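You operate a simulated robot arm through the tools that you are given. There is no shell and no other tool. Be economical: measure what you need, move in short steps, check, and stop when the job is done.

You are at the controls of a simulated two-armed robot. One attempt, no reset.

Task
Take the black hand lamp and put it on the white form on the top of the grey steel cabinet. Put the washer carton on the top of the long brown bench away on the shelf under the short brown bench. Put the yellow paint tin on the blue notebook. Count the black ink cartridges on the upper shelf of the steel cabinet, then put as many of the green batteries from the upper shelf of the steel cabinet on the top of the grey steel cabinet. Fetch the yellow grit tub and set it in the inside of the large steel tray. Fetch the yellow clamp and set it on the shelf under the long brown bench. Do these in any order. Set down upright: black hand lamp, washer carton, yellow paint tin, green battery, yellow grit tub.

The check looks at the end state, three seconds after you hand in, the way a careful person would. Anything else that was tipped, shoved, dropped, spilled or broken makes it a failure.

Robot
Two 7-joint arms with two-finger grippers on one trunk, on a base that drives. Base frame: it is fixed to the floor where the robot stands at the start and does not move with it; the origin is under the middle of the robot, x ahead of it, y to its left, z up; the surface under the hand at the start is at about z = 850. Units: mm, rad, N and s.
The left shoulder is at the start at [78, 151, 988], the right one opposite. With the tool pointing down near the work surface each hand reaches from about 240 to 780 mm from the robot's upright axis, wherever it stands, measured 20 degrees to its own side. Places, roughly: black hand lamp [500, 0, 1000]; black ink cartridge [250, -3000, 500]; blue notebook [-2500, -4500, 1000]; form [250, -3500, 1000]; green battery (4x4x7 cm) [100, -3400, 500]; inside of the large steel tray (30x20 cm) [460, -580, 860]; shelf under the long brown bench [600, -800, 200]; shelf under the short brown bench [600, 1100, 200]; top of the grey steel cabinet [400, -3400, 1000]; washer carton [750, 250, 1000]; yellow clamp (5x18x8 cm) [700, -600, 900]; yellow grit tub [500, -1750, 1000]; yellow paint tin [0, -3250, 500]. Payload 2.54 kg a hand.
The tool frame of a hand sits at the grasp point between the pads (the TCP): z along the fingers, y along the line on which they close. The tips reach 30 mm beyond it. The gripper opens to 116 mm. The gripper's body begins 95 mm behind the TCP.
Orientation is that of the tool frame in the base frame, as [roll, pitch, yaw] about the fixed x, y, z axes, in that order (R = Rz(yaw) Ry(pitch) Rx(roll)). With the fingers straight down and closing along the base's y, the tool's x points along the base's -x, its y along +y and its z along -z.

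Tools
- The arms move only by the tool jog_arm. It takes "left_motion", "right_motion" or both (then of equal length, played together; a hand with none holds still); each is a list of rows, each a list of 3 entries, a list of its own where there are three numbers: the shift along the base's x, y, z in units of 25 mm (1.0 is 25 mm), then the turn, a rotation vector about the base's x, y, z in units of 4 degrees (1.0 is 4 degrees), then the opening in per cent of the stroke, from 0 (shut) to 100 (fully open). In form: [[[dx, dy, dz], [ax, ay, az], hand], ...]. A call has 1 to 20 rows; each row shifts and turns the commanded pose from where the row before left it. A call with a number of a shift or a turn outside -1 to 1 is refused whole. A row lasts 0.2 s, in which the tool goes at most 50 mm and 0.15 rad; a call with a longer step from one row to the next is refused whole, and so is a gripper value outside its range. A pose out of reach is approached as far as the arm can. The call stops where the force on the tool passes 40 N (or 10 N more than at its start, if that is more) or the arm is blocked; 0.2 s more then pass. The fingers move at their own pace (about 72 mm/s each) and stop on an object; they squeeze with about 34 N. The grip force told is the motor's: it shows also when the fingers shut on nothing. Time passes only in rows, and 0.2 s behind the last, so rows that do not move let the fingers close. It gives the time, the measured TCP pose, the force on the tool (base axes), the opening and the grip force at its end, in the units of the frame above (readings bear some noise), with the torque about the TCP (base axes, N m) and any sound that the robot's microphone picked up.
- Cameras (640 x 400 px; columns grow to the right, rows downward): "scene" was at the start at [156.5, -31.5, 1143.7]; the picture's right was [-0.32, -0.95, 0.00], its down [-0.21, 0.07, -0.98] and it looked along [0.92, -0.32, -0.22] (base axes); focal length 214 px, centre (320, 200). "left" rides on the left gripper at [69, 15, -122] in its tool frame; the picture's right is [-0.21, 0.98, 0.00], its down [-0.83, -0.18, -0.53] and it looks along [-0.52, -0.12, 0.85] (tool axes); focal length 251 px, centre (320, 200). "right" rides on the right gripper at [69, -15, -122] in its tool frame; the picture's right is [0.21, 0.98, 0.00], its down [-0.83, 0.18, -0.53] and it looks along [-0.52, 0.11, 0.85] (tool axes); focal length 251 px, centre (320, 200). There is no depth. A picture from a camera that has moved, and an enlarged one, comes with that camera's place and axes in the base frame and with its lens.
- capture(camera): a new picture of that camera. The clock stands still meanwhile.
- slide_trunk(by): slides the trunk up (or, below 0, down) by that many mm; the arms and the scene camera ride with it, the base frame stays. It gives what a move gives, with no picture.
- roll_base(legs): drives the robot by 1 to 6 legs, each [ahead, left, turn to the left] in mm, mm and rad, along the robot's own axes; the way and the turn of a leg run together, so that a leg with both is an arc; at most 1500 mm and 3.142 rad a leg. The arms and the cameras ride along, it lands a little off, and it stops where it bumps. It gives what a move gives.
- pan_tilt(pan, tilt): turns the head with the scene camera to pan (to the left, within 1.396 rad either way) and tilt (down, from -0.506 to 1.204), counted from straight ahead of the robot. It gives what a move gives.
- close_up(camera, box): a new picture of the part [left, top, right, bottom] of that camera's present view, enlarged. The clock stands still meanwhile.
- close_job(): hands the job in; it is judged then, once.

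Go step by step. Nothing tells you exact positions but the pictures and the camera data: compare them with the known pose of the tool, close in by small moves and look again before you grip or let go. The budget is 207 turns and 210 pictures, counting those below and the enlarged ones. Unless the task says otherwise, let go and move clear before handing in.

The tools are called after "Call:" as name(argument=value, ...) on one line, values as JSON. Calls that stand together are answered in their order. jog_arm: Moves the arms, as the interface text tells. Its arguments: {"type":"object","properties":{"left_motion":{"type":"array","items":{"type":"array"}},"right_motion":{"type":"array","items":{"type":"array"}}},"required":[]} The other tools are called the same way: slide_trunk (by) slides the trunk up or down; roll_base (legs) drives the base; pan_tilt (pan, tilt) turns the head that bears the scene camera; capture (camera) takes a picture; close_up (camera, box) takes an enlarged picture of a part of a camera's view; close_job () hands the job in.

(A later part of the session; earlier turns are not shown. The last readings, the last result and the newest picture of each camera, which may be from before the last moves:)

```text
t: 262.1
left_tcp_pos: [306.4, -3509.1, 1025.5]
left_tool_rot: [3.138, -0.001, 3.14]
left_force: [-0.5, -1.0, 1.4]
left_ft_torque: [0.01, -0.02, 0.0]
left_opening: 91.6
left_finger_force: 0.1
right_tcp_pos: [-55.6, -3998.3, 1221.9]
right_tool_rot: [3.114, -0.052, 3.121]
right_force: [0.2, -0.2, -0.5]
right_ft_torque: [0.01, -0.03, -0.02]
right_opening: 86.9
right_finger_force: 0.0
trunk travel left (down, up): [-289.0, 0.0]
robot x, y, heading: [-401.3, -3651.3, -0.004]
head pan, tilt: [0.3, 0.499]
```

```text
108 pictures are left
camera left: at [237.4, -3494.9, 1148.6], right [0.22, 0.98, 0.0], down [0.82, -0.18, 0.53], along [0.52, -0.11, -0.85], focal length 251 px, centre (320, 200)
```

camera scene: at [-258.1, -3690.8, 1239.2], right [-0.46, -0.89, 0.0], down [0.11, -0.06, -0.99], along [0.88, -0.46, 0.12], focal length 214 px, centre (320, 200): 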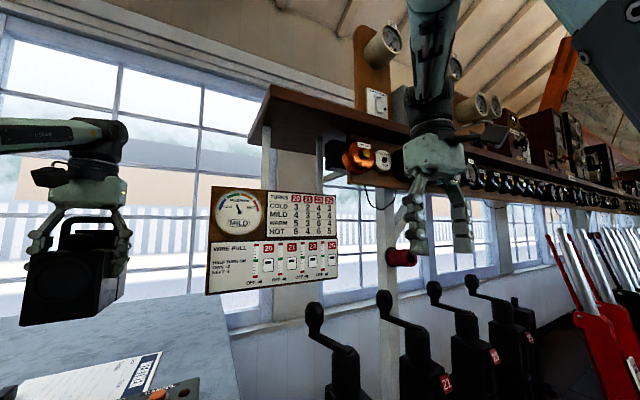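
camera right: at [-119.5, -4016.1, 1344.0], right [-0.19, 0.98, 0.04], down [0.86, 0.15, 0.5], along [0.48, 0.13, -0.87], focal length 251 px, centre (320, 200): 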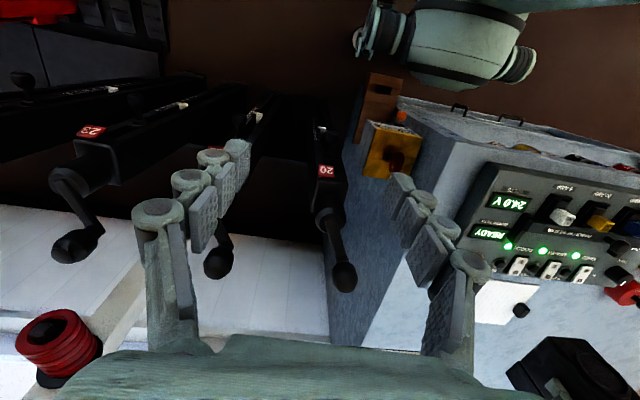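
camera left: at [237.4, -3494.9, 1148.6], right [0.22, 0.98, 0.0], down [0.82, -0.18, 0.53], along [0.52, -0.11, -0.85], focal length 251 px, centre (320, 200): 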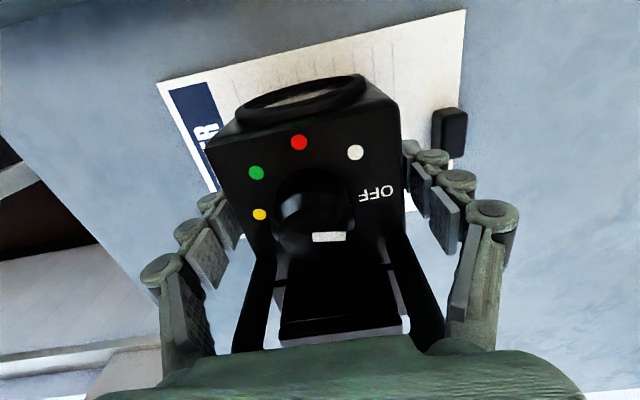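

Call:
jog_arm(left_motion=[[[0, 0, 0.6], [0, 0, 0], 79], [[0, 0, 1], [0, 0, 0], 79], [[0, 0, 1], [0, 0, 0], 79], [[0, 0, 1], [0, 0, 0], 79], [[0, 0, 1], [0, 0, 0], 79], [[-0.4, 0, 1], [0, 0, 0], 79], [[-0.5, 0, 0.5], [0, 0, 0], 79], [[-1, 0, 0], [0, 0, 0], 79], [[-1, 0, 0], [0, 0, 0], 79], [[-1, 0, 0], [0, 0, 0], 79]])

Call:
capture(camera="left")

```text
t: 264.3
left_tcp_pos: [185.9, -3509.1, 1162.4]
left_tool_rot: [3.139, 0.002, 3.139]
left_force: [-0.1, 0.0, 1.0]
left_ft_torque: [0.02, 0.0, -0.01]
left_opening: 91.5
left_finger_force: 0.0
left hand out of reach, approached as far as the arm can: row 4, 5, 6
right_tcp_pos: [-56.6, -3998.3, 1221.5]
right_tool_rot: [3.114, -0.052, 3.121]
right_force: [0.6, 0.4, -0.1]
right_ft_torque: [0.01, -0.01, 0.02]
right_opening: 87.1
right_finger_force: 0.0
trunk travel left (down, up): [-289.0, 0.0]
robot x, y, heading: [-396.8, -3650.6, -0.005]
head pan, tilt: [0.3, 0.499]
```

```text
107 pictures are left
camera left: at [117.9, -3495.5, 1284.6], right [0.22, 0.98, 0.0], down [0.82, -0.18, 0.53], along [0.52, -0.11, -0.84], focal length 251 px, centre (320, 200)
```

left: 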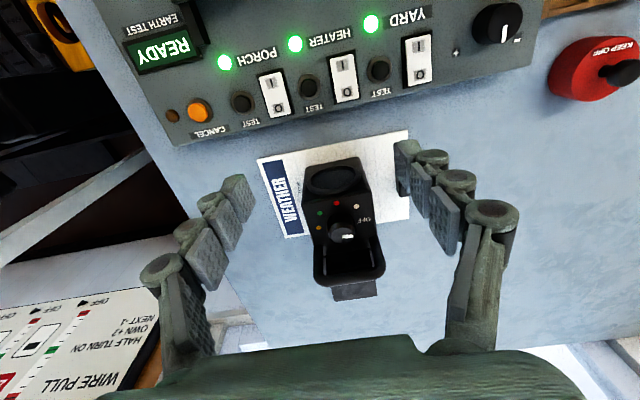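

The lamp stands upright on the form. Now the shelf: I back off, retract the left hand, lower the trunk, and look into the upper shelf with the hand camera.

Call:
roll_base(legs=[[-330, 0, 0], [0, 220, 0]])

Call:
slide_trunk(by=-190)

Call:
jog_arm(left_motion=[[[-0.8, 0.5, -1], [0, -0.9, 0], 100], [[-0.8, 0.5, -1], [0, -0.9, 0], 100], [[-0.8, 0.5, -1], [0, -0.9, 0], 100], [[0, 0, -1], [0, -0.9, 0], 100], [[0, 0, -1], [0, -0.9, 0], 100], [[0, 0, -1], [0, -0.9, 0], 100], [[0, 0, -1], [0, -0.9, 0], 100], [[0, 0, -1], [0, -0.9, 0], 100], [[0, 0, -1], [0, -0.9, 0], 100], [[0, 0, -0.5], [0, -0.9, 0], 100], [[0, 0, 0], [0, -0.9, 0], 100], [[0, 0, 0], [0, -0.9, 0], 100], [[0, 0, 0], [0, -0.4, 0], 100], [[0, 0, 0], [0, 0, 0], 100]])

Call:
capture(camera="left")

Call:
capture(camera="scene")

```text
t: 268.9
left_tcp_pos: [-135.9, -3293.9, 1158.8]
left_tool_rot: [3.14, -0.004, 3.125]
left_force: [-0.2, -0.4, 0.1]
left_ft_torque: [0.0, 0.02, -0.02]
left_opening: 91.7
left_finger_force: 0.1
right_tcp_pos: [-384.1, -3779.4, 1219.7]
right_tool_rot: [3.112, -0.054, 3.108]
right_force: [0.1, 0.3, 0.3]
right_ft_torque: [-0.01, 0.0, 0.0]
right_opening: 86.7
right_finger_force: 0.0
trunk travel left (down, up): [-289.0, 0.0]
robot x, y, heading: [-730.6, -3425.3, -0.015]
head pan, tilt: [0.3, 0.499]
```

```text
t: 270.9
left_tcp_pos: [-135.9, -3294.5, 970.5]
left_tool_rot: [3.137, -0.001, 3.127]
left_force: [0.2, -0.4, 0.5]
left_ft_torque: [0.0, 0.01, -0.01]
left_opening: 91.7
left_finger_force: 0.1
right_tcp_pos: [-384.2, -3779.9, 1028.7]
right_tool_rot: [3.113, -0.058, 3.109]
right_force: [-0.3, 0.1, 0.2]
right_ft_torque: [-0.01, -0.03, 0.0]
right_opening: 86.9
right_finger_force: 0.0
trunk travel left (down, up): [-99.0, 190.0]
robot x, y, heading: [-726.0, -3424.5, -0.016]
head pan, tilt: [0.3, 0.499]
```

```text
t: 273.9
left_tcp_pos: [-196.1, -3256.6, 733.1]
left_tool_rot: [3.124, 0.781, 3.119]
left_force: [0.4, 0.7, -0.3]
left_ft_torque: [-0.02, -0.01, 0.02]
left_opening: 115.8
left_finger_force: 0.0
right_tcp_pos: [-384.3, -3780.2, 1028.3]
right_tool_rot: [3.113, -0.058, 3.109]
right_force: [0.4, -0.3, -0.1]
right_ft_torque: [0.03, -0.03, 0.03]
right_opening: 87.1
right_finger_force: 0.1
trunk travel left (down, up): [-99.0, 190.0]
robot x, y, heading: [-726.0, -3425.7, -0.019]
head pan, tilt: [0.3, 0.499]
```

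```text
106 pictures are left
camera left: at [-330.6, -3241.6, 772.5], right [0.16, 0.97, 0.16], down [0.21, -0.2, 0.96], along [0.96, -0.12, -0.24], focal length 251 px, centre (320, 200)
```

left: 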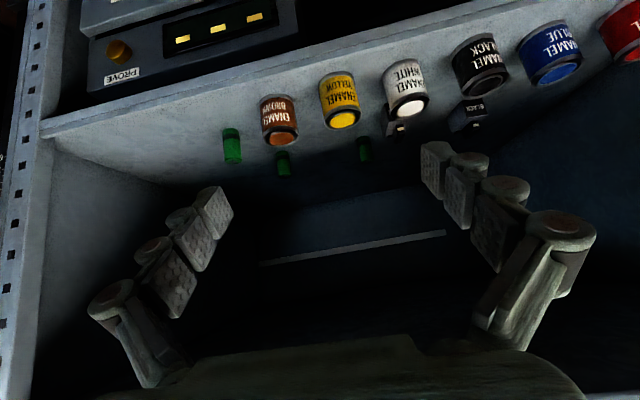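

```text
105 pictures are left
camera scene: at [-582.8, -3469.6, 1048.3], right [-0.47, -0.88, 0.0], down [0.1, -0.05, -0.99], along [0.88, -0.47, 0.12], focal length 214 px, centre (320, 200)
```

scene: 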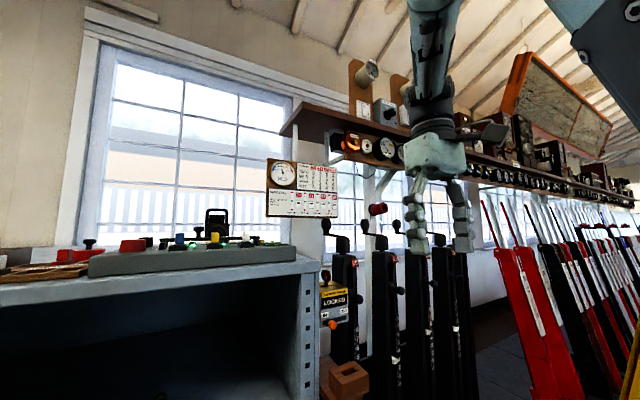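

I see the shelf's contents from the hand camera; zoom to count.

Call:
close_up(camera="left", box=[210, 60, 430, 200])

Call:
close_up(camera="left", box=[370, 20, 640, 200])

```text
2.86 times, centred on (320, 130) of left
camera zoom: at [-330.6, -3241.6, 772.5], right [0.16, 0.97, 0.16], down [0.21, -0.2, 0.96], along [0.96, -0.12, -0.24], focal length 718 px, centre (320, 400)
```

zoom: 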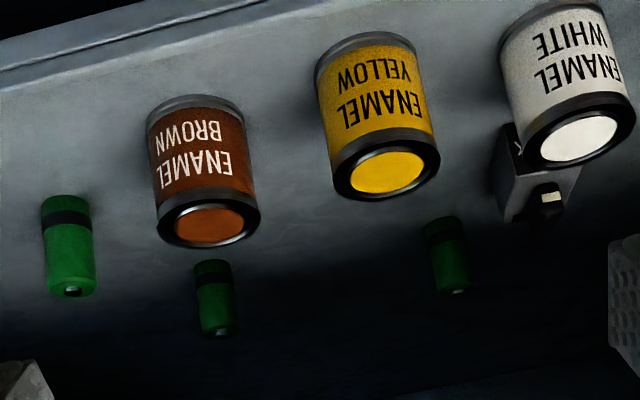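

```text
2.22 times, centred on (505, 110) of left
camera zoom: at [-330.6, -3241.6, 772.5], right [0.16, 0.97, 0.16], down [0.21, -0.2, 0.96], along [0.96, -0.12, -0.24], focal length 559 px, centre (-91, 400)
```

zoom: 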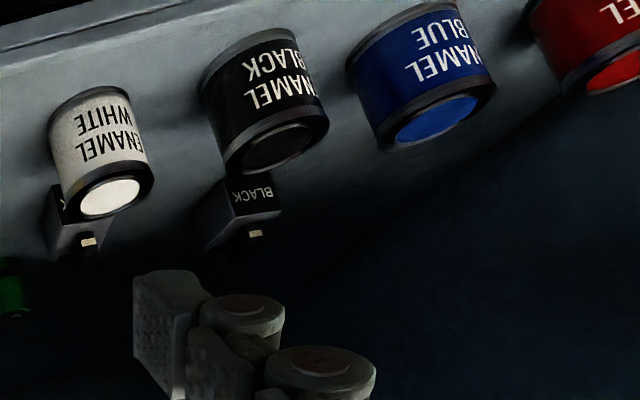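

Two cartridges seen so far, three batteries. Yellow tin: about (95,-3228), lid z≈524, dia ≈66. I drive ahead and bring the left hand to a pre-grasp.

Call:
roll_base(legs=[[200, 0, 0.017]])

Call:
jog_arm(left_motion=[[[0, 0.1, -1], [0, 0, 0], 80], [[0, 0.1, -1], [0, 0, 0], 80], [[0, 0.1, -1], [0, 0, 0], 80], [[0, 0.1, -1], [0, 0, 0], 80], [[0, 0.1, -1], [0, 0, 0], 80], [[0, 0, 0], [0, 0, 0], 80]])

Call:
capture(camera="left")

```text
t: 275.6
left_tcp_pos: [6.0, -3249.7, 732.2]
left_tool_rot: [3.124, 0.78, 3.137]
left_force: [0.0, 0.1, -0.2]
left_ft_torque: [-0.05, 0.01, -0.01]
left_opening: 116.2
left_finger_force: 0.1
right_tcp_pos: [-174.2, -3776.3, 1028.5]
right_tool_rot: [3.113, -0.058, 3.125]
right_force: [0.4, -0.4, 0.8]
right_ft_torque: [0.04, 0.01, -0.01]
right_opening: 86.8
right_finger_force: 0.0
trunk travel left (down, up): [-99.0, 190.0]
robot x, y, heading: [-523.0, -3431.8, 0.002]
head pan, tilt: [0.3, 0.499]
```

```text
t: 277.0
left_tcp_pos: [5.0, -3239.5, 607.2]
left_tool_rot: [3.124, 0.78, 3.137]
left_force: [-0.3, 0.1, 0.4]
left_ft_torque: [0.02, 0.03, 0.01]
left_opening: 92.9
left_finger_force: 0.0
right_tcp_pos: [-172.6, -3777.2, 1027.1]
right_tool_rot: [3.112, -0.062, 3.125]
right_force: [0.0, 0.5, 0.9]
right_ft_torque: [-0.02, -0.01, 0.0]
right_opening: 87.1
right_finger_force: 0.0
trunk travel left (down, up): [-99.0, 190.0]
robot x, y, heading: [-524.2, -3428.4, -0.004]
head pan, tilt: [0.3, 0.499]
```

```text
102 pictures are left
camera left: at [-129.4, -3226.9, 646.6], right [0.14, 0.98, 0.16], down [0.21, -0.19, 0.96], along [0.97, -0.1, -0.24], focal length 251 px, centre (320, 200)
```

left: 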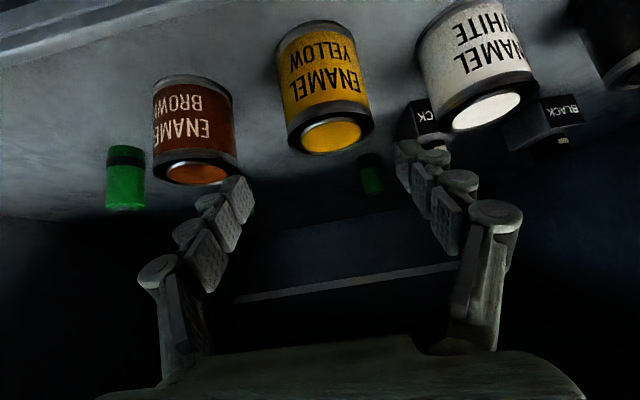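

Cartridge count is two ("BLACK" on both). The tin's depth is still uncertain, so I take another view from lower down and further back.

Call:
jog_arm(left_motion=[[[-1, 0.2, -0.8], [0, 0, 0], 80], [[-1, 0.2, -0.8], [0, 0, 0], 80], [[0, 0, -0.8], [0, 0, 0], 80], [[0, 0, -0.4], [0, 0, 0], 80], [[0, 0, 0], [0, 0, 0], 80]])

Call:
capture(camera="left")

```text
t: 278.2
left_tcp_pos: [-37.6, -3217.0, 548.0]
left_tool_rot: [3.124, 0.772, 3.138]
left_force: [-1.1, -0.2, -0.2]
left_ft_torque: [-0.02, 0.01, -0.02]
left_opening: 92.8
left_finger_force: 0.1
left hand out of reach, approached as far as the arm can: row 3, 4
right_tcp_pos: [-174.1, -3775.6, 1027.5]
right_tool_rot: [3.112, -0.061, 3.125]
right_force: [-0.2, -0.1, 0.1]
right_ft_torque: [0.0, -0.02, 0.01]
right_opening: 87.2
right_finger_force: 0.0
trunk travel left (down, up): [-99.0, 190.0]
robot x, y, heading: [-523.3, -3430.3, -0.001]
head pan, tilt: [0.3, 0.499]
```

```text
101 pictures are left
camera left: at [-171.2, -3204.3, 589.2], right [0.14, 0.98, 0.16], down [0.22, -0.19, 0.96], along [0.96, -0.1, -0.24], focal length 251 px, centre (320, 200)
```

left: 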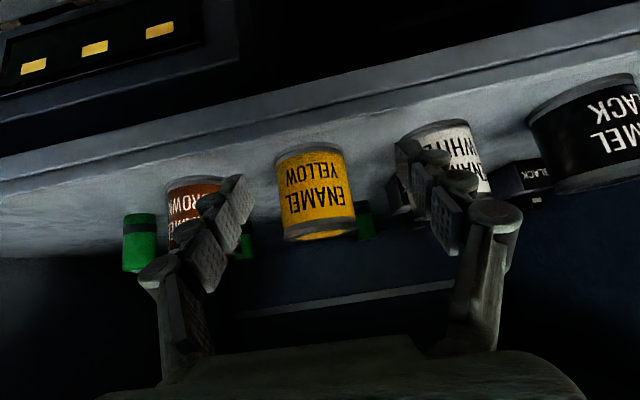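

Now consistent: shelf z≈507, tin dia ≈58, height ≈55, centre (32,-3227), lid z≈561. I slide the open fingers horizontally around it.

Call:
jog_arm(left_motion=[[[0.6, -0.3, 0], [0, 0, 0], 80], [[0.6, -0.15, 0], [0, 0, 0], 80], [[0.6, 0, 0], [0, 0, 0], 80], [[0, 0, 0], [0, 0, 0], 80]])

Call:
capture(camera="left")

```text
t: 279.2
left_tcp_pos: [8.6, -3225.0, 548.5]
left_tool_rot: [3.125, 0.778, 3.137]
left_force: [0.3, 0.4, 0.4]
left_ft_torque: [0.01, 0.0, 0.05]
left_opening: 92.8
left_finger_force: 0.1
right_tcp_pos: [-173.2, -3775.9, 1027.4]
right_tool_rot: [3.112, -0.061, 3.124]
right_force: [-0.1, 0.2, 0.9]
right_ft_torque: [-0.01, 0.0, 0.0]
right_opening: 87.2
right_finger_force: 0.0
trunk travel left (down, up): [-99.0, 190.0]
robot x, y, heading: [-524.3, -3430.5, 0.001]
head pan, tilt: [0.3, 0.499]
```

```text
100 pictures are left
camera left: at [-126.9, -3212.4, 588.9], right [0.14, 0.98, 0.16], down [0.21, -0.19, 0.96], along [0.97, -0.1, -0.24], focal length 251 px, centre (320, 200)
```

left: 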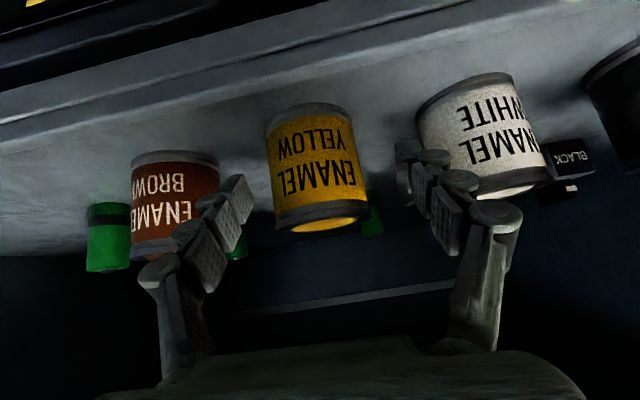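

The tin is centred between the fingers. I go in 20 mm more and close.

Call:
jog_arm(left_motion=[[[0.45, -0.05, -0.1], [0, 0, 0], 80], [[0.4, 0, -0.1], [0, 0, 0], 80], [[0, 0, 0], [0, 0, 0], 50], [[0, 0, 0], [0, 0, 0], 35], [[0, 0, 0], [0, 0, 0], 35], [[0, 0, 0], [0, 0, 0], 35]])

Call:
capture(camera="left")

```text
t: 280.6
left_tcp_pos: [28.3, -3226.2, 545.1]
left_tool_rot: [3.124, 0.781, 3.136]
left_force: [-0.8, -0.2, 1.0]
left_ft_torque: [-0.06, 0.06, 0.02]
left_opening: 57.8
left_finger_force: 34.1
right_tcp_pos: [-172.9, -3776.2, 1028.0]
right_tool_rot: [3.109, -0.06, 3.125]
right_force: [-0.1, 0.1, 1.1]
right_ft_torque: [-0.02, -0.03, -0.02]
right_opening: 87.2
right_finger_force: 0.1
trunk travel left (down, up): [-99.0, 190.0]
robot x, y, heading: [-521.0, -3429.3, -0.004]
head pan, tilt: [0.3, 0.499]
```

```text
99 pictures are left
camera left: at [-107.0, -3213.3, 584.3], right [0.14, 0.98, 0.16], down [0.21, -0.19, 0.96], along [0.97, -0.1, -0.24], focal length 251 px, centre (320, 200)
```

left: 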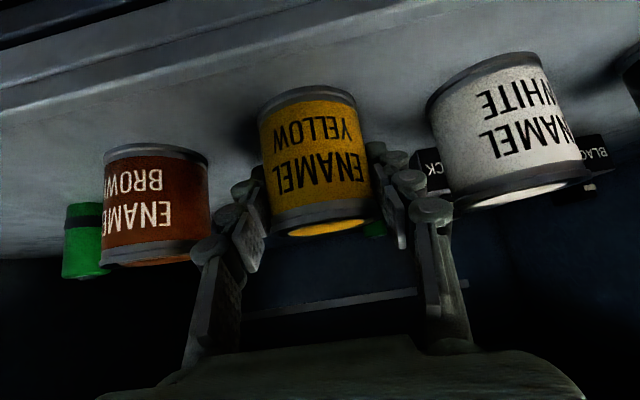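

Gripped (58 mm). I lift and draw it out.

Call:
jog_arm(left_motion=[[[0, 0, 0.4], [0, 0, 0], 35], [[0, 0, 0.8], [0, 0, 0], 35], [[0, 0, 1], [0, 0, 0], 35], [[-0.5, 0, 1], [0, 0, 0], 35], [[-1, 0, 0.5], [0, 0, 0], 35], [[-1, 0, 0.5], [0, 0, 0], 35], [[-0.5, 0, 0.5], [0, 0, 0], 35]])

Call:
capture(camera="left")

```text
t: 282.2
left_tcp_pos: [-30.7, -3226.6, 658.1]
left_tool_rot: [3.124, 0.778, 3.137]
left_force: [0.4, 0.3, -2.8]
left_ft_torque: [0.0, 0.01, 0.02]
left_opening: 57.9
left_finger_force: 33.5
left hand out of reach, approached as far as the arm can: row 7
right_tcp_pos: [-173.3, -3776.3, 1027.2]
right_tool_rot: [3.112, -0.061, 3.125]
right_force: [0.4, -0.6, 0.7]
right_ft_torque: [-0.01, -0.01, -0.01]
right_opening: 87.0
right_finger_force: 0.1
trunk travel left (down, up): [-99.0, 190.0]
robot x, y, heading: [-524.7, -3431.9, -0.004]
head pan, tilt: [0.3, 0.499]
```

```text
98 pictures are left
camera left: at [-165.7, -3214.3, 698.1], right [0.14, 0.98, 0.16], down [0.22, -0.19, 0.96], along [0.97, -0.1, -0.24], focal length 251 px, centre (320, 200)
```

left: 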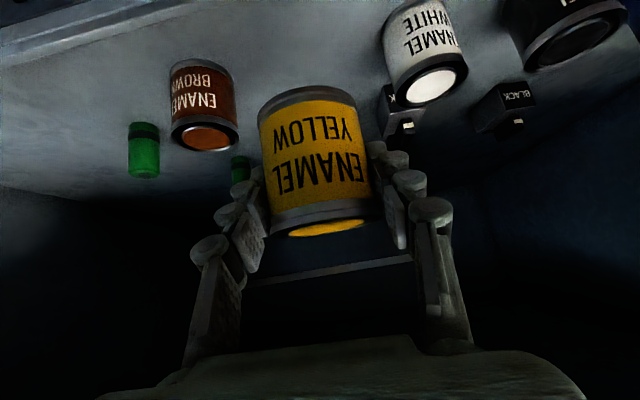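

The tin is out. I back off, turn around toward the opposite counter, raise the hand and look for the blue notebook.

Call:
roll_base(legs=[[-500, 0, 0], [0, 0, 3.14]])

Call:
slide_trunk(by=125)

Call:
pan_tilt(pan=0.2, tilt=0.3)

Call:
jog_arm(left_motion=[[[-0.3, 0, 1], [0, 0, 0], 35], [[-0.3, 0, 1], [0, 0, 0], 35], [[-0.3, 0, 1], [0, 0, 0], 35], [[0, 0, 1], [0, 0, 0], 35], [[0, 0, 1], [0, 0, 0], 35], [[0, 0, 1], [0, 0, 0], 35], [[0, 0, 1], [0, 0, 0], 35], [[0, 0, 1], [0, 0, 0], 35], [[0, 0, 1], [0, 0, 0], 35], [[0, 0, 1], [0, 0, 0], 35]])

Call:
capture(camera="scene")

```text
t: 292.4
left_tcp_pos: [-1542.1, -3571.9, 657.9]
left_tool_rot: [3.124, 0.778, -0.125]
left_force: [0.0, -0.2, -3.0]
left_ft_torque: [0.0, 0.01, -0.02]
left_opening: 57.8
left_finger_force: 34.1
right_tcp_pos: [-1334.9, -3045.4, 1028.4]
right_tool_rot: [3.112, -0.061, -0.136]
right_force: [0.2, 0.6, -0.4]
right_ft_torque: [0.0, 0.0, 0.01]
right_opening: 86.9
right_finger_force: 0.1
trunk travel left (down, up): [-99.0, 190.0]
robot x, y, heading: [-1029.1, -3433.0, 3.021]
head pan, tilt: [0.3, 0.499]
```

```text
t: 293.9
left_tcp_pos: [-1542.1, -3572.1, 782.4]
left_tool_rot: [3.125, 0.78, -0.125]
left_force: [0.4, -0.1, -1.6]
left_ft_torque: [0.0, 0.0, 0.0]
left_opening: 57.8
left_finger_force: 33.1
right_tcp_pos: [-1334.6, -3043.7, 1150.5]
right_tool_rot: [3.112, -0.067, -0.139]
right_force: [-0.1, 0.2, -0.1]
right_ft_torque: [-0.02, -0.02, 0.0]
right_opening: 87.2
right_finger_force: 0.1
trunk travel left (down, up): [-224.0, 65.0]
robot x, y, heading: [-1031.3, -3434.2, 3.022]
head pan, tilt: [0.3, 0.499]
```

```text
t: 294.6
left_tcp_pos: [-1540.9, -3572.1, 782.8]
left_tool_rot: [3.125, 0.78, -0.126]
left_force: [0.3, 0.4, -2.8]
left_ft_torque: [-0.02, -0.01, 0.0]
left_opening: 57.5
left_finger_force: 33.8
right_tcp_pos: [-1333.6, -3045.1, 1151.0]
right_tool_rot: [3.112, -0.065, -0.139]
right_force: [-0.1, -0.2, -0.2]
right_ft_torque: [-0.03, 0.04, -0.01]
right_opening: 86.9
right_finger_force: 0.2
trunk travel left (down, up): [-224.0, 65.0]
robot x, y, heading: [-1026.6, -3432.6, 3.019]
head pan, tilt: [0.201, 0.3]
```

```text
t: 296.8
left_tcp_pos: [-1563.5, -3571.5, 1031.4]
left_tool_rot: [3.126, 0.777, -0.125]
left_force: [0.2, -0.5, -2.4]
left_ft_torque: [0.02, 0.03, -0.01]
left_opening: 57.9
left_finger_force: 33.6
right_tcp_pos: [-1333.7, -3044.2, 1151.1]
right_tool_rot: [3.113, -0.066, -0.139]
right_force: [-0.4, -0.6, 0.2]
right_ft_torque: [0.0, 0.02, 0.0]
right_opening: 87.1
right_finger_force: 0.0
trunk travel left (down, up): [-224.0, 65.0]
robot x, y, heading: [-1028.5, -3430.2, 3.02]
head pan, tilt: [0.201, 0.3]
```

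```text
97 pictures are left
camera scene: at [-1168.5, -3377.1, 1172.3], right [0.55, 0.83, 0.0], down [-0.09, 0.06, -0.99], along [-0.83, 0.55, 0.1], focal length 214 px, centre (320, 200)
```

scene: 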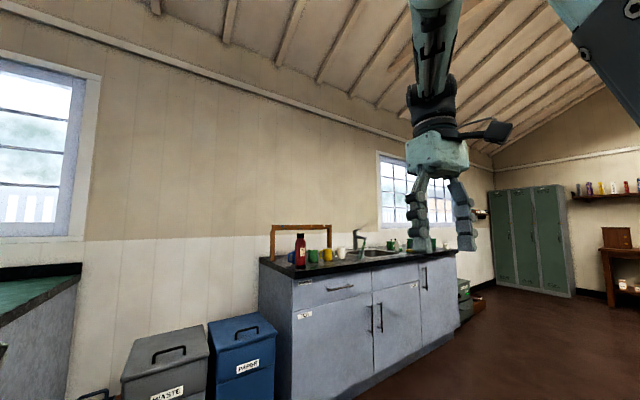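

The right arm keeps pushing the head; I move it forward-down-outward a bit. Then I straighten the heading and move toward the notebook's counter.

Call:
jog_arm(right_motion=[[[-1, 0.5, -0.5], [0, 0, 0], 75], [[-1, 0.5, -0.5], [0, 0, 0], 75], [[-1, 0.5, -0.5], [0, 0, 0], 75], [[-1, 0.5, -0.5], [0, 0, 0], 75]])

Call:
roll_base(legs=[[0, 0, 0.12], [0, 600, 0]])

Call:
pan_tilt(pan=0.3, tilt=0.4)

Call:
jog_arm(right_motion=[[[0, 0, 0], [0, 0, 0], 75], [[0, 0, 0], [0, 0, 0], 75], [[0, 0, 0], [0, 0, 0], 75]])

Call:
capture(camera="scene")

```text
t: 297.8
left_tcp_pos: [-1564.4, -3570.7, 1030.3]
left_tool_rot: [3.123, 0.776, -0.126]
left_force: [0.2, 0.2, -2.1]
left_ft_torque: [0.02, 0.01, -0.02]
left_opening: 57.8
left_finger_force: 34.2
right_tcp_pos: [-1434.4, -2994.6, 1101.7]
right_tool_rot: [3.112, -0.062, -0.138]
right_force: [0.2, -1.0, 0.8]
right_ft_torque: [0.04, 0.0, -0.01]
right_opening: 86.6
right_finger_force: 0.0
trunk travel left (down, up): [-224.0, 65.0]
robot x, y, heading: [-1027.9, -3434.5, 3.022]
head pan, tilt: [0.201, 0.3]
```

```text
t: 304.7
left_tcp_pos: [-1554.4, -4236.1, 1030.8]
left_tool_rot: [3.123, 0.779, -0.023]
left_force: [0.4, -0.5, -1.8]
left_ft_torque: [0.0, -0.01, 0.0]
left_opening: 57.6
left_finger_force: 34.2
right_tcp_pos: [-1483.8, -3648.6, 1102.2]
right_tool_rot: [3.112, -0.061, -0.034]
right_force: [0.1, -0.2, -0.1]
right_ft_torque: [0.01, -0.02, -0.01]
right_opening: 87.2
right_finger_force: 0.0
trunk travel left (down, up): [-224.0, 65.0]
robot x, y, heading: [-1034.0, -4043.9, 3.126]
head pan, tilt: [0.201, 0.3]
```

```text
t: 305.4
left_tcp_pos: [-1554.8, -4235.7, 1031.0]
left_tool_rot: [3.124, 0.778, -0.023]
left_force: [0.1, -0.9, -2.1]
left_ft_torque: [0.01, 0.0, 0.01]
left_opening: 57.6
left_finger_force: 33.9
right_tcp_pos: [-1484.4, -3648.0, 1103.1]
right_tool_rot: [3.112, -0.064, -0.036]
right_force: [0.2, 0.4, -1.2]
right_ft_torque: [-0.02, -0.03, 0.03]
right_opening: 87.2
right_finger_force: 0.0
trunk travel left (down, up): [-224.0, 65.0]
robot x, y, heading: [-1040.6, -4041.9, 3.127]
head pan, tilt: [0.3, 0.4]
```

```text
t: 306.2
left_tcp_pos: [-1555.1, -4236.9, 1030.8]
left_tool_rot: [3.124, 0.778, -0.023]
left_force: [0.2, 0.0, -1.0]
left_ft_torque: [-0.01, -0.02, 0.02]
left_opening: 57.8
left_finger_force: 34.4
right_tcp_pos: [-1483.6, -3648.2, 1102.6]
right_tool_rot: [3.112, -0.06, -0.036]
right_force: [-0.1, 0.7, 0.5]
right_ft_torque: [0.0, -0.02, 0.02]
right_opening: 87.0
right_finger_force: 0.1
trunk travel left (down, up): [-224.0, 65.0]
robot x, y, heading: [-1032.7, -4042.8, 3.121]
head pan, tilt: [0.3, 0.4]
```

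```text
96 pictures are left
camera scene: at [-1193.3, -4068.0, 1126.0], right [-0.28, 0.96, 0.0], down [0.37, 0.11, -0.92], along [-0.89, -0.26, -0.39], focal length 214 px, centre (320, 200)
```

scene: 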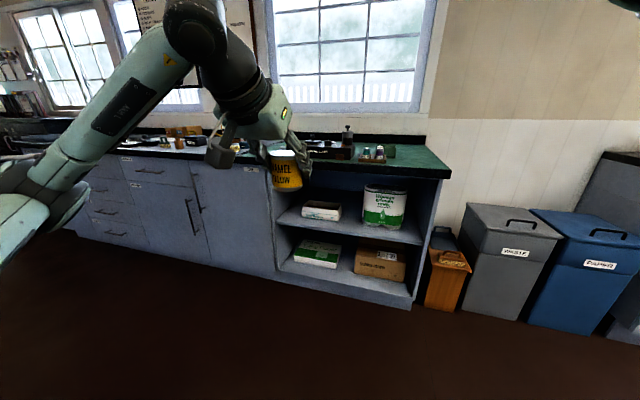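

Now the head follows. The counter is ahead; I zoom on its top.

Call:
close_up(camera="scene", box=[130, 100, 460, 200])

```text
1.94 times, centred on (295, 150) of scene
camera zoom: at [-1193.3, -4068.0, 1126.0], right [-0.28, 0.96, 0.0], down [0.37, 0.11, -0.92], along [-0.89, -0.26, -0.39], focal length 416 px, centre (368, 297)
```

zoom: 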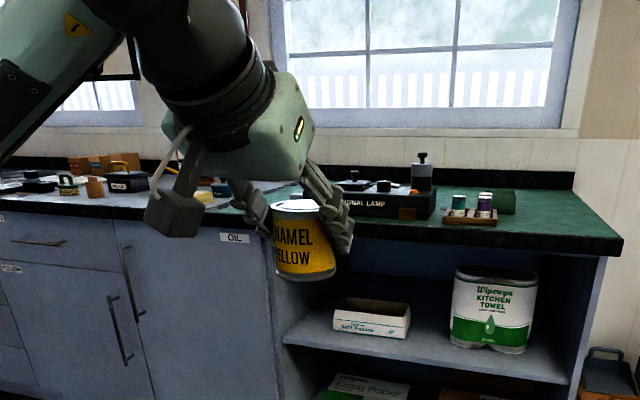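

I raise the hand, move left and 300 mm ahead, and look at the counter top from the scene camera.

Call:
jog_arm(left_motion=[[[0.6, 0, 1], [0, 0, 0], 35], [[0.6, 0, 1], [0, 0, 0], 35], [[0.6, 0, 1], [0, 0, 0], 35], [[0.6, -0.5, 0.5], [0, 0, 0], 35], [[0, -1, 0], [0, 0, 0], 35], [[0, -1, 0], [0, 0, 0], 35]])

Call:
roll_base(legs=[[0, 350, 0.02], [300, 0, 0]])

Call:
capture(camera="scene")

Call:
capture(camera="left")

```text
t: 307.6
left_tcp_pos: [-1494.2, -4299.4, 1119.5]
left_tool_rot: [3.125, 0.777, -0.023]
left_force: [0.6, -0.4, -2.2]
left_ft_torque: [0.0, -0.04, 0.0]
left_opening: 57.8
left_finger_force: 34.3
right_tcp_pos: [-1483.2, -3648.5, 1101.6]
right_tool_rot: [3.116, -0.061, -0.035]
right_force: [0.5, -0.8, 0.1]
right_ft_torque: [0.0, -0.03, -0.03]
right_opening: 86.9
right_finger_force: 0.1
trunk travel left (down, up): [-224.0, 65.0]
robot x, y, heading: [-1036.1, -4042.8, 3.125]
head pan, tilt: [0.3, 0.4]
```

```text
t: 313.2
left_tcp_pos: [-1788.4, -4662.1, 1118.8]
left_tool_rot: [3.124, 0.777, -0.007]
left_force: [-0.2, -0.1, -1.4]
left_ft_torque: [0.0, 0.0, 0.01]
left_opening: 57.6
left_finger_force: 33.9
right_tcp_pos: [-1789.4, -4012.0, 1100.5]
right_tool_rot: [3.113, -0.062, -0.015]
right_force: [0.1, 0.2, 0.7]
right_ft_torque: [0.02, -0.02, -0.02]
right_opening: 87.1
right_finger_force: 0.0
trunk travel left (down, up): [-224.0, 65.0]
robot x, y, heading: [-1336.6, -4397.7, 3.135]
head pan, tilt: [0.3, 0.4]
```

```text
94 pictures are left
camera scene: at [-1491.6, -4427.2, 1125.9], right [-0.29, 0.96, 0.0], down [0.37, 0.11, -0.92], along [-0.88, -0.27, -0.39], focal length 214 px, centre (320, 200)
```

scene: 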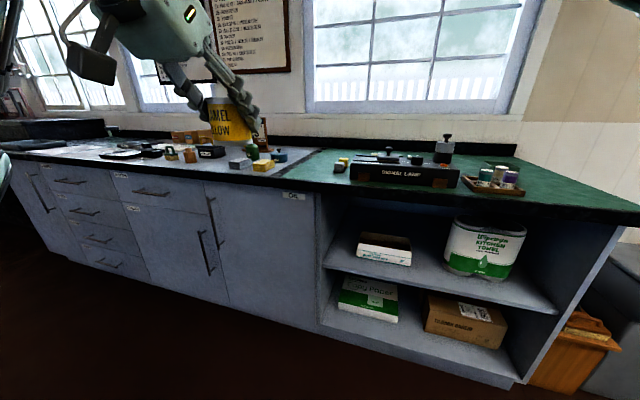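

```text
93 pictures are left
camera left: at [-1653.9, -4677.1, 1159.1], right [-0.15, -0.98, 0.16], down [-0.22, 0.19, 0.96], along [-0.97, 0.1, -0.24], focal length 251 px, centre (320, 200)
```

left: 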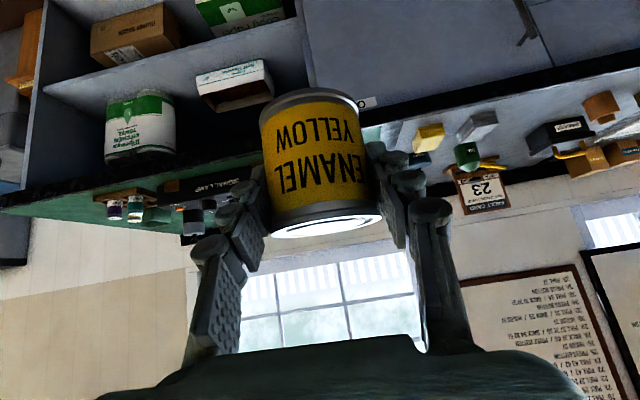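

Call:
close_up(camera="scene", box=[90, 110, 360, 200])

Call:
close_up(camera="scene", box=[320, 120, 540, 220])

```text
2.37 times, centred on (225, 155) of scene
camera zoom: at [-1491.6, -4427.2, 1125.9], right [-0.29, 0.96, 0.0], down [0.37, 0.11, -0.92], along [-0.88, -0.27, -0.39], focal length 508 px, centre (545, 307)
```

zoom: 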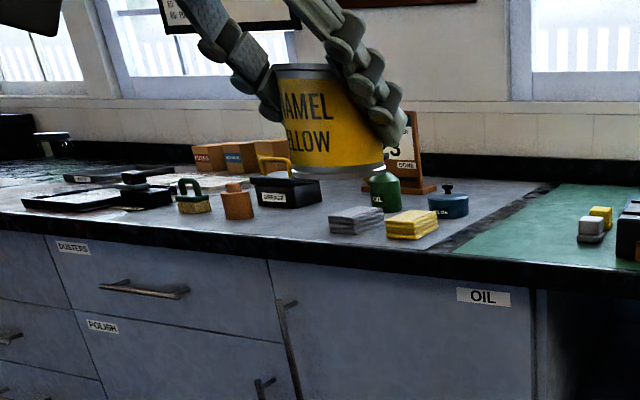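

```text
2.91 times, centred on (430, 170) of scene
camera zoom: at [-1491.6, -4427.2, 1125.9], right [-0.29, 0.96, 0.0], down [0.37, 0.11, -0.92], along [-0.88, -0.27, -0.39], focal length 624 px, centre (0, 287)
```

zoom: 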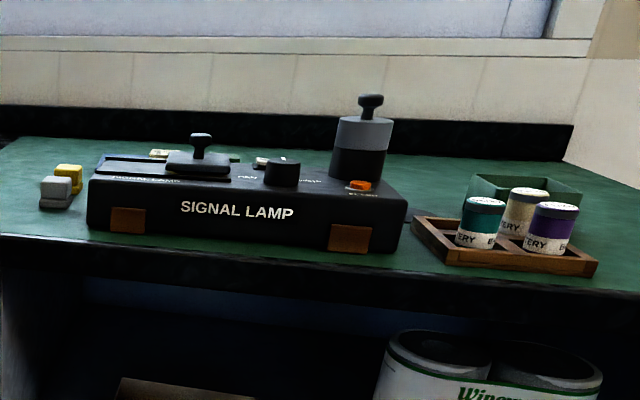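

Something blue and white lies behind the SIGNAL LAMP box near (-2520,-4505) — the notebook. I raise the trunk and move closer so the left camera can look down over it.

Call:
slide_trunk(by=64)

Call:
roll_base(legs=[[0, -140, 0.006], [280, 0, 0]])

Call:
capture(camera="scene")

Call:
capture(camera="left")

```text
t: 314.3
left_tcp_pos: [-1788.3, -4663.6, 1182.9]
left_tool_rot: [3.125, 0.779, -0.007]
left_force: [-0.7, -0.4, -1.9]
left_ft_torque: [0.01, 0.0, 0.0]
left_opening: 57.6
left_finger_force: 33.6
right_tcp_pos: [-1790.6, -4013.2, 1167.0]
right_tool_rot: [3.111, -0.064, -0.017]
right_force: [-0.8, 0.0, 0.0]
right_ft_torque: [-0.01, 0.01, -0.01]
right_opening: 87.0
right_finger_force: 0.1
trunk travel left (down, up): [-288.0, 1.0]
robot x, y, heading: [-1335.2, -4401.9, 3.141]
head pan, tilt: [0.3, 0.4]
```

```text
t: 317.8
left_tcp_pos: [-2068.0, -4521.5, 1184.7]
left_tool_rot: [3.123, 0.779, -0.01]
left_force: [-0.4, -0.5, -2.8]
left_ft_torque: [0.01, -0.02, -0.03]
left_opening: 57.6
left_finger_force: 34.1
right_tcp_pos: [-2064.8, -3871.8, 1166.2]
right_tool_rot: [3.114, -0.064, -0.023]
right_force: [0.0, -0.2, 0.4]
right_ft_torque: [-0.01, -0.06, 0.01]
right_opening: 87.0
right_finger_force: 0.0
trunk travel left (down, up): [-288.0, 1.0]
robot x, y, heading: [-1613.9, -4261.2, 3.131]
head pan, tilt: [0.3, 0.4]
```

```text
90 pictures are left
camera scene: at [-1769.7, -4288.2, 1189.9], right [-0.29, 0.96, 0.0], down [0.37, 0.11, -0.92], along [-0.88, -0.27, -0.39], focal length 214 px, centre (320, 200)
```

scene: 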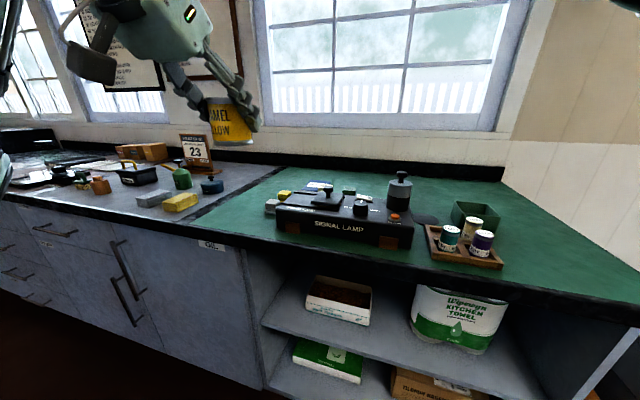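

```text
89 pictures are left
camera left: at [-1932.8, -4537.5, 1223.1], right [-0.15, -0.98, 0.16], down [-0.21, 0.19, 0.96], along [-0.97, 0.11, -0.24], focal length 251 px, centre (320, 200)
```

left: 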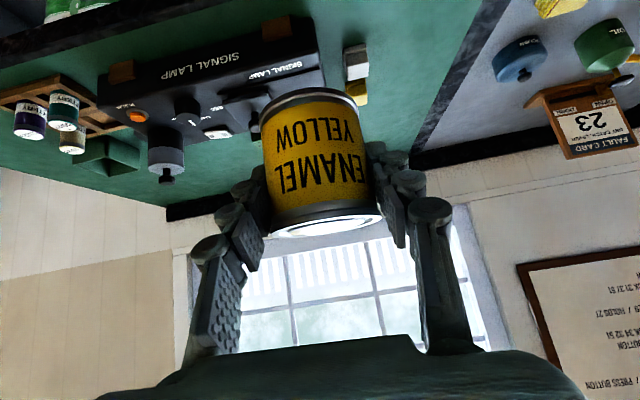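

Call:
close_up(camera="scene", box=[250, 160, 430, 260])

Call:
close_up(camera="left", box=[80, 0, 400, 200])

```text
3.56 times, centred on (340, 210) of scene
camera zoom: at [-1769.7, -4288.2, 1189.9], right [-0.29, 0.96, 0.0], down [0.37, 0.11, -0.92], along [-0.88, -0.27, -0.39], focal length 763 px, centre (249, 164)
```

zoom: 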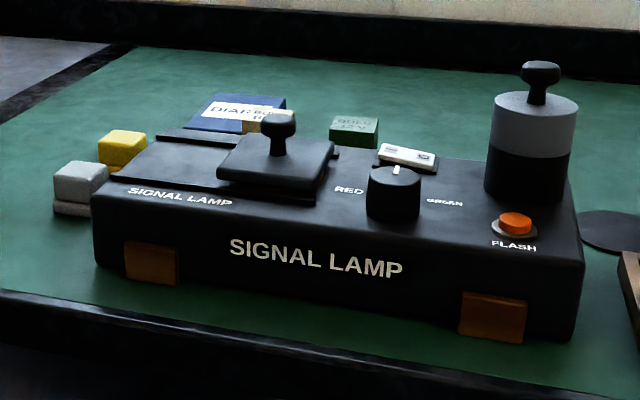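

```text
2.00 times, centred on (240, 100) of left
camera zoom: at [-1932.8, -4537.5, 1223.1], right [-0.15, -0.98, 0.16], down [-0.21, 0.19, 0.96], along [-0.97, 0.11, -0.24], focal length 503 px, centre (480, 400)
```

zoom: 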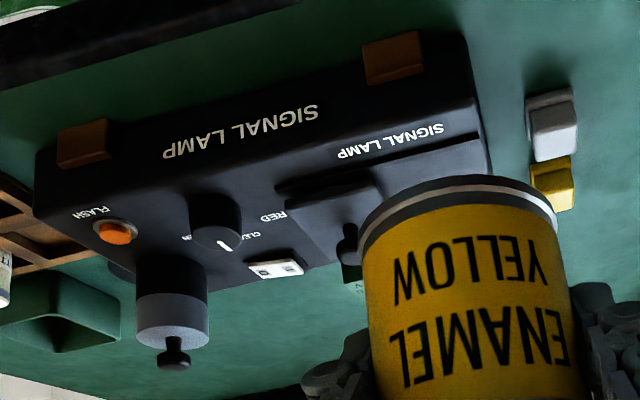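

The blue "DIARY" notebook lies behind the signal lamp box, centre ≈(-2515,-4520). I drive closer and extend the left hand over the box to look down on it.

Call:
roll_base(legs=[[85, 0, 0.01]])

Call:
jog_arm(left_motion=[[[-1, -0.2, 0], [0, 0, 0], 35], [[-1, -0.2, 0], [0, 0, 0], 35], [[-1, -0.2, 0], [0, 0, 0], 35], [[-1, -0.2, 0], [0, 0, 0], 35], [[-1, -0.2, 0], [0, 0, 0], 35], [[-1, -0.2, 0], [0, 0, 0], 35], [[-1, -0.2, -0.3], [0, 0, 0], 35], [[-1, 0, -0.3], [0, 0, 0], 35], [[-0.8, 0, -0.3], [0, 0, 0], 35], [[0, 0, 0], [0, 0, 0], 35]])

Call:
capture(camera="left")

Call:
close_up(camera="scene", box=[180, 100, 420, 260])

```text
t: 318.9
left_tcp_pos: [-2151.1, -4527.0, 1183.0]
left_tool_rot: [3.124, 0.777, 0.001]
left_force: [-0.7, 0.3, -1.9]
left_ft_torque: [0.01, -0.02, -0.01]
left_opening: 57.6
left_finger_force: 34.2
right_tcp_pos: [-2156.5, -3876.4, 1164.8]
right_tool_rot: [3.114, -0.065, -0.01]
right_force: [-1.2, 0.3, -0.7]
right_ft_torque: [-0.03, -0.02, 0.02]
right_opening: 87.1
right_finger_force: 0.0
trunk travel left (down, up): [-288.0, 1.0]
robot x, y, heading: [-1699.7, -4261.4, -3.139]
head pan, tilt: [0.3, 0.4]
```

```text
t: 321.1
left_tcp_pos: [-2370.7, -4561.9, 1160.1]
left_tool_rot: [3.122, 0.778, -0.001]
left_force: [0.0, -1.3, -1.6]
left_ft_torque: [0.03, 0.03, 0.0]
left_opening: 57.7
left_finger_force: 34.1
right_tcp_pos: [-2154.1, -3877.7, 1166.1]
right_tool_rot: [3.112, -0.062, -0.01]
right_force: [-0.7, -0.2, 0.0]
right_ft_torque: [-0.02, 0.01, 0.05]
right_opening: 87.0
right_finger_force: 0.1
trunk travel left (down, up): [-288.0, 1.0]
robot x, y, heading: [-1699.0, -4258.0, -3.137]
head pan, tilt: [0.3, 0.4]
```

```text
86 pictures are left
camera left: at [-2235.5, -4574.9, 1201.2], right [-0.14, -0.98, 0.16], down [-0.22, 0.19, 0.96], along [-0.97, 0.1, -0.24], focal length 251 px, centre (320, 200)
```

left: 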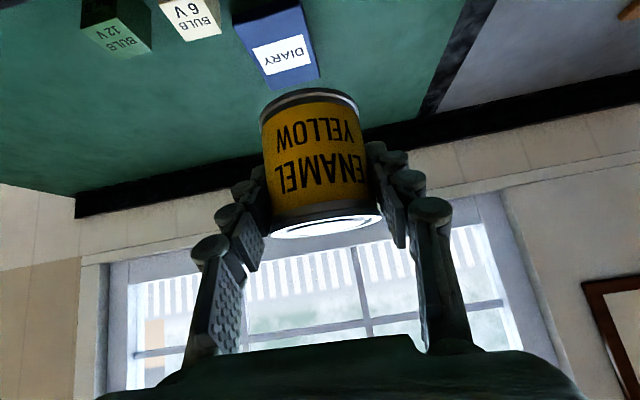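

```text
2.50 times, centred on (300, 180) of scene
camera zoom: at [-1854.9, -4289.7, 1190.0], right [-0.3, 0.95, 0.0], down [0.37, 0.12, -0.92], along [-0.88, -0.28, -0.39], focal length 536 px, centre (370, 250)
```

zoom: 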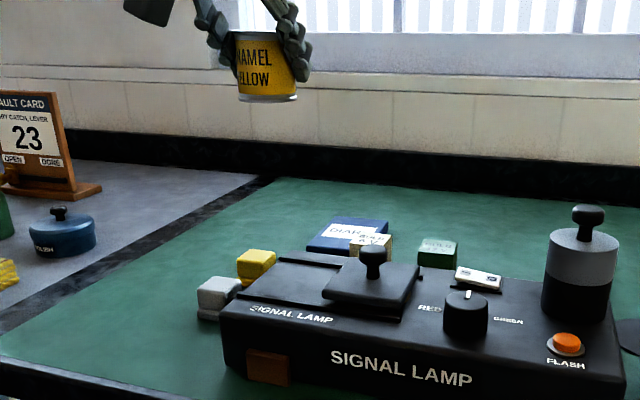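

The notebook spans x -2577..-2453, y -4571..-4484, centre (-2514,-4527), with bulb boxes beside it. I bring the tin over its centre and look.

Call:
jog_arm(left_motion=[[[-0.95, 0.23, -0.6], [0, 0, 0], 35], [[-0.95, 0.23, -0.6], [0, 0, 0], 35], [[-0.95, 0.23, -0.8], [0, 0, 0], 35], [[-0.95, 0.23, -0.8], [0, 0, 0], 35], [[-0.95, 0.23, -1], [0, 0, 0], 35], [[-0.95, 0.23, -1], [0, 0, 0], 35], [[0, 0, -0.8], [0, 0, 0], 35], [[0, 0, 0], [0, 0, 0], 35]])

Call:
capture(camera="left")

Call:
close_up(camera="scene", box=[180, 100, 420, 260])

```text
t: 322.9
left_tcp_pos: [-2513.2, -4526.2, 1019.5]
left_tool_rot: [3.123, 0.778, -0.001]
left_force: [-0.7, 0.2, -2.2]
left_ft_torque: [-0.01, 0.01, 0.03]
left_opening: 57.5
left_finger_force: 33.2
right_tcp_pos: [-2154.9, -3876.8, 1165.7]
right_tool_rot: [3.112, -0.062, -0.01]
right_force: [-0.3, 1.1, -0.7]
right_ft_torque: [0.02, 0.01, -0.02]
right_opening: 87.0
right_finger_force: 0.0
trunk travel left (down, up): [-288.0, 1.0]
robot x, y, heading: [-1700.0, -4259.4, -3.136]
head pan, tilt: [0.3, 0.4]
```

```text
84 pictures are left
camera left: at [-2378.5, -4539.8, 1059.6], right [-0.14, -0.98, 0.16], down [-0.22, 0.19, 0.96], along [-0.97, 0.1, -0.24], focal length 251 px, centre (320, 200)
```

left: 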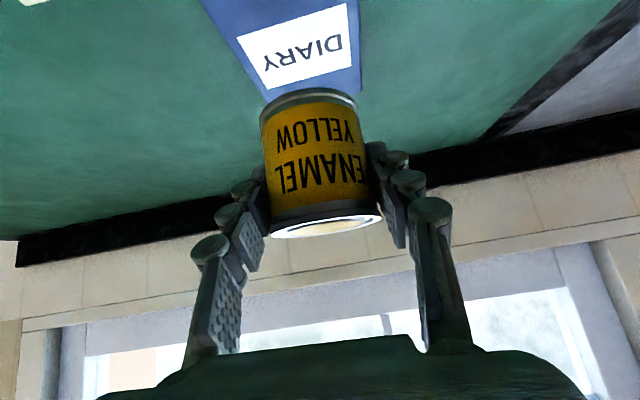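

```text
2.50 times, centred on (300, 180) of scene
camera zoom: at [-1855.0, -4289.6, 1190.0], right [-0.3, 0.95, 0.0], down [0.37, 0.12, -0.92], along [-0.88, -0.28, -0.39], focal length 536 px, centre (370, 250)
```

zoom: 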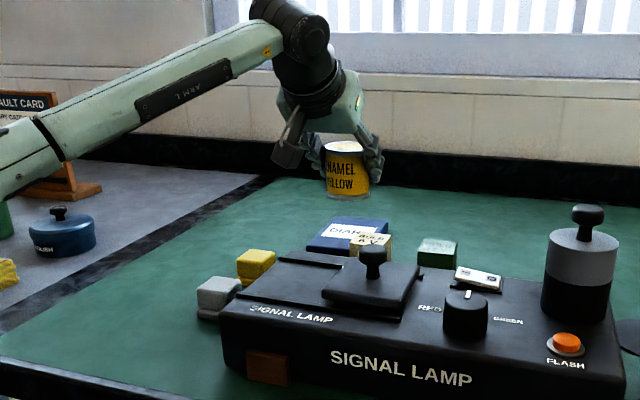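

The tin is over the notebook's middle. I lower and feel for contact.

Call:
jog_arm(left_motion=[[[0, -0.1, -0.9], [0, 0, 0], 35], [[0, 0, -0.9], [0, 0, 0], 35]])

Call:
jog_arm(left_motion=[[[0, 0, -0.2], [0, 0, 0], 35]])

Call:
jog_arm(left_motion=[[[0, 0, -0.15], [0, 0, 0], 35]])

Call:
jog_arm(left_motion=[[[0, 0, -0.15], [0, 0, 0], 35]])

```text
t: 323.5
left_tcp_pos: [-2513.6, -4529.8, 972.4]
left_tool_rot: [3.123, 0.779, 0.001]
left_force: [-0.3, 0.3, -2.8]
left_ft_torque: [-0.01, -0.01, 0.01]
left_opening: 57.3
left_finger_force: 33.9
right_tcp_pos: [-2155.1, -3877.2, 1166.9]
right_tool_rot: [3.114, -0.062, -0.012]
right_force: [-0.2, -0.6, 0.3]
right_ft_torque: [0.06, 0.0, 0.01]
right_opening: 87.1
right_finger_force: 0.0
trunk travel left (down, up): [-288.0, 1.0]
robot x, y, heading: [-1700.5, -4260.4, -3.139]
head pan, tilt: [0.3, 0.4]
```

```text
t: 323.9
left_tcp_pos: [-2512.6, -4530.5, 969.6]
left_tool_rot: [3.125, 0.779, 0.001]
left_force: [0.2, -0.6, -2.2]
left_ft_torque: [-0.04, 0.0, -0.01]
left_opening: 57.5
left_finger_force: 33.9
right_tcp_pos: [-2155.5, -3877.7, 1165.9]
right_tool_rot: [3.113, -0.064, -0.011]
right_force: [1.2, 0.5, 0.0]
right_ft_torque: [0.01, 0.03, -0.02]
right_opening: 86.9
right_finger_force: 0.1
trunk travel left (down, up): [-288.0, 1.0]
robot x, y, heading: [-1702.7, -4259.3, -3.143]
head pan, tilt: [0.3, 0.4]
```

```text
t: 324.3
left_tcp_pos: [-2514.0, -4530.3, 966.4]
left_tool_rot: [3.124, 0.778, 0.002]
left_force: [0.3, 0.0, -2.3]
left_ft_torque: [-0.01, 0.0, 0.01]
left_opening: 57.6
left_finger_force: 33.9
right_tcp_pos: [-2155.5, -3877.4, 1165.3]
right_tool_rot: [3.112, -0.063, -0.011]
right_force: [-0.2, -0.7, -0.3]
right_ft_torque: [0.0, 0.02, -0.03]
right_opening: 87.0
right_finger_force: 0.1
trunk travel left (down, up): [-288.0, 1.0]
robot x, y, heading: [-1698.9, -4260.7, -3.142]
head pan, tilt: [0.3, 0.4]
```

```text
t: 324.7
left_tcp_pos: [-2513.1, -4530.4, 963.5]
left_tool_rot: [3.124, 0.779, -0.001]
left_force: [-0.1, -0.2, -1.4]
left_ft_torque: [-0.01, 0.0, 0.01]
left_opening: 57.5
left_finger_force: 33.7
right_tcp_pos: [-2154.4, -3877.0, 1166.3]
right_tool_rot: [3.113, -0.063, -0.01]
right_force: [-0.4, 0.2, -0.3]
right_ft_torque: [-0.01, 0.0, -0.02]
right_opening: 87.5
right_finger_force: 0.0
trunk travel left (down, up): [-288.0, 1.0]
robot x, y, heading: [-1699.5, -4261.2, -3.133]
head pan, tilt: [0.3, 0.4]
```

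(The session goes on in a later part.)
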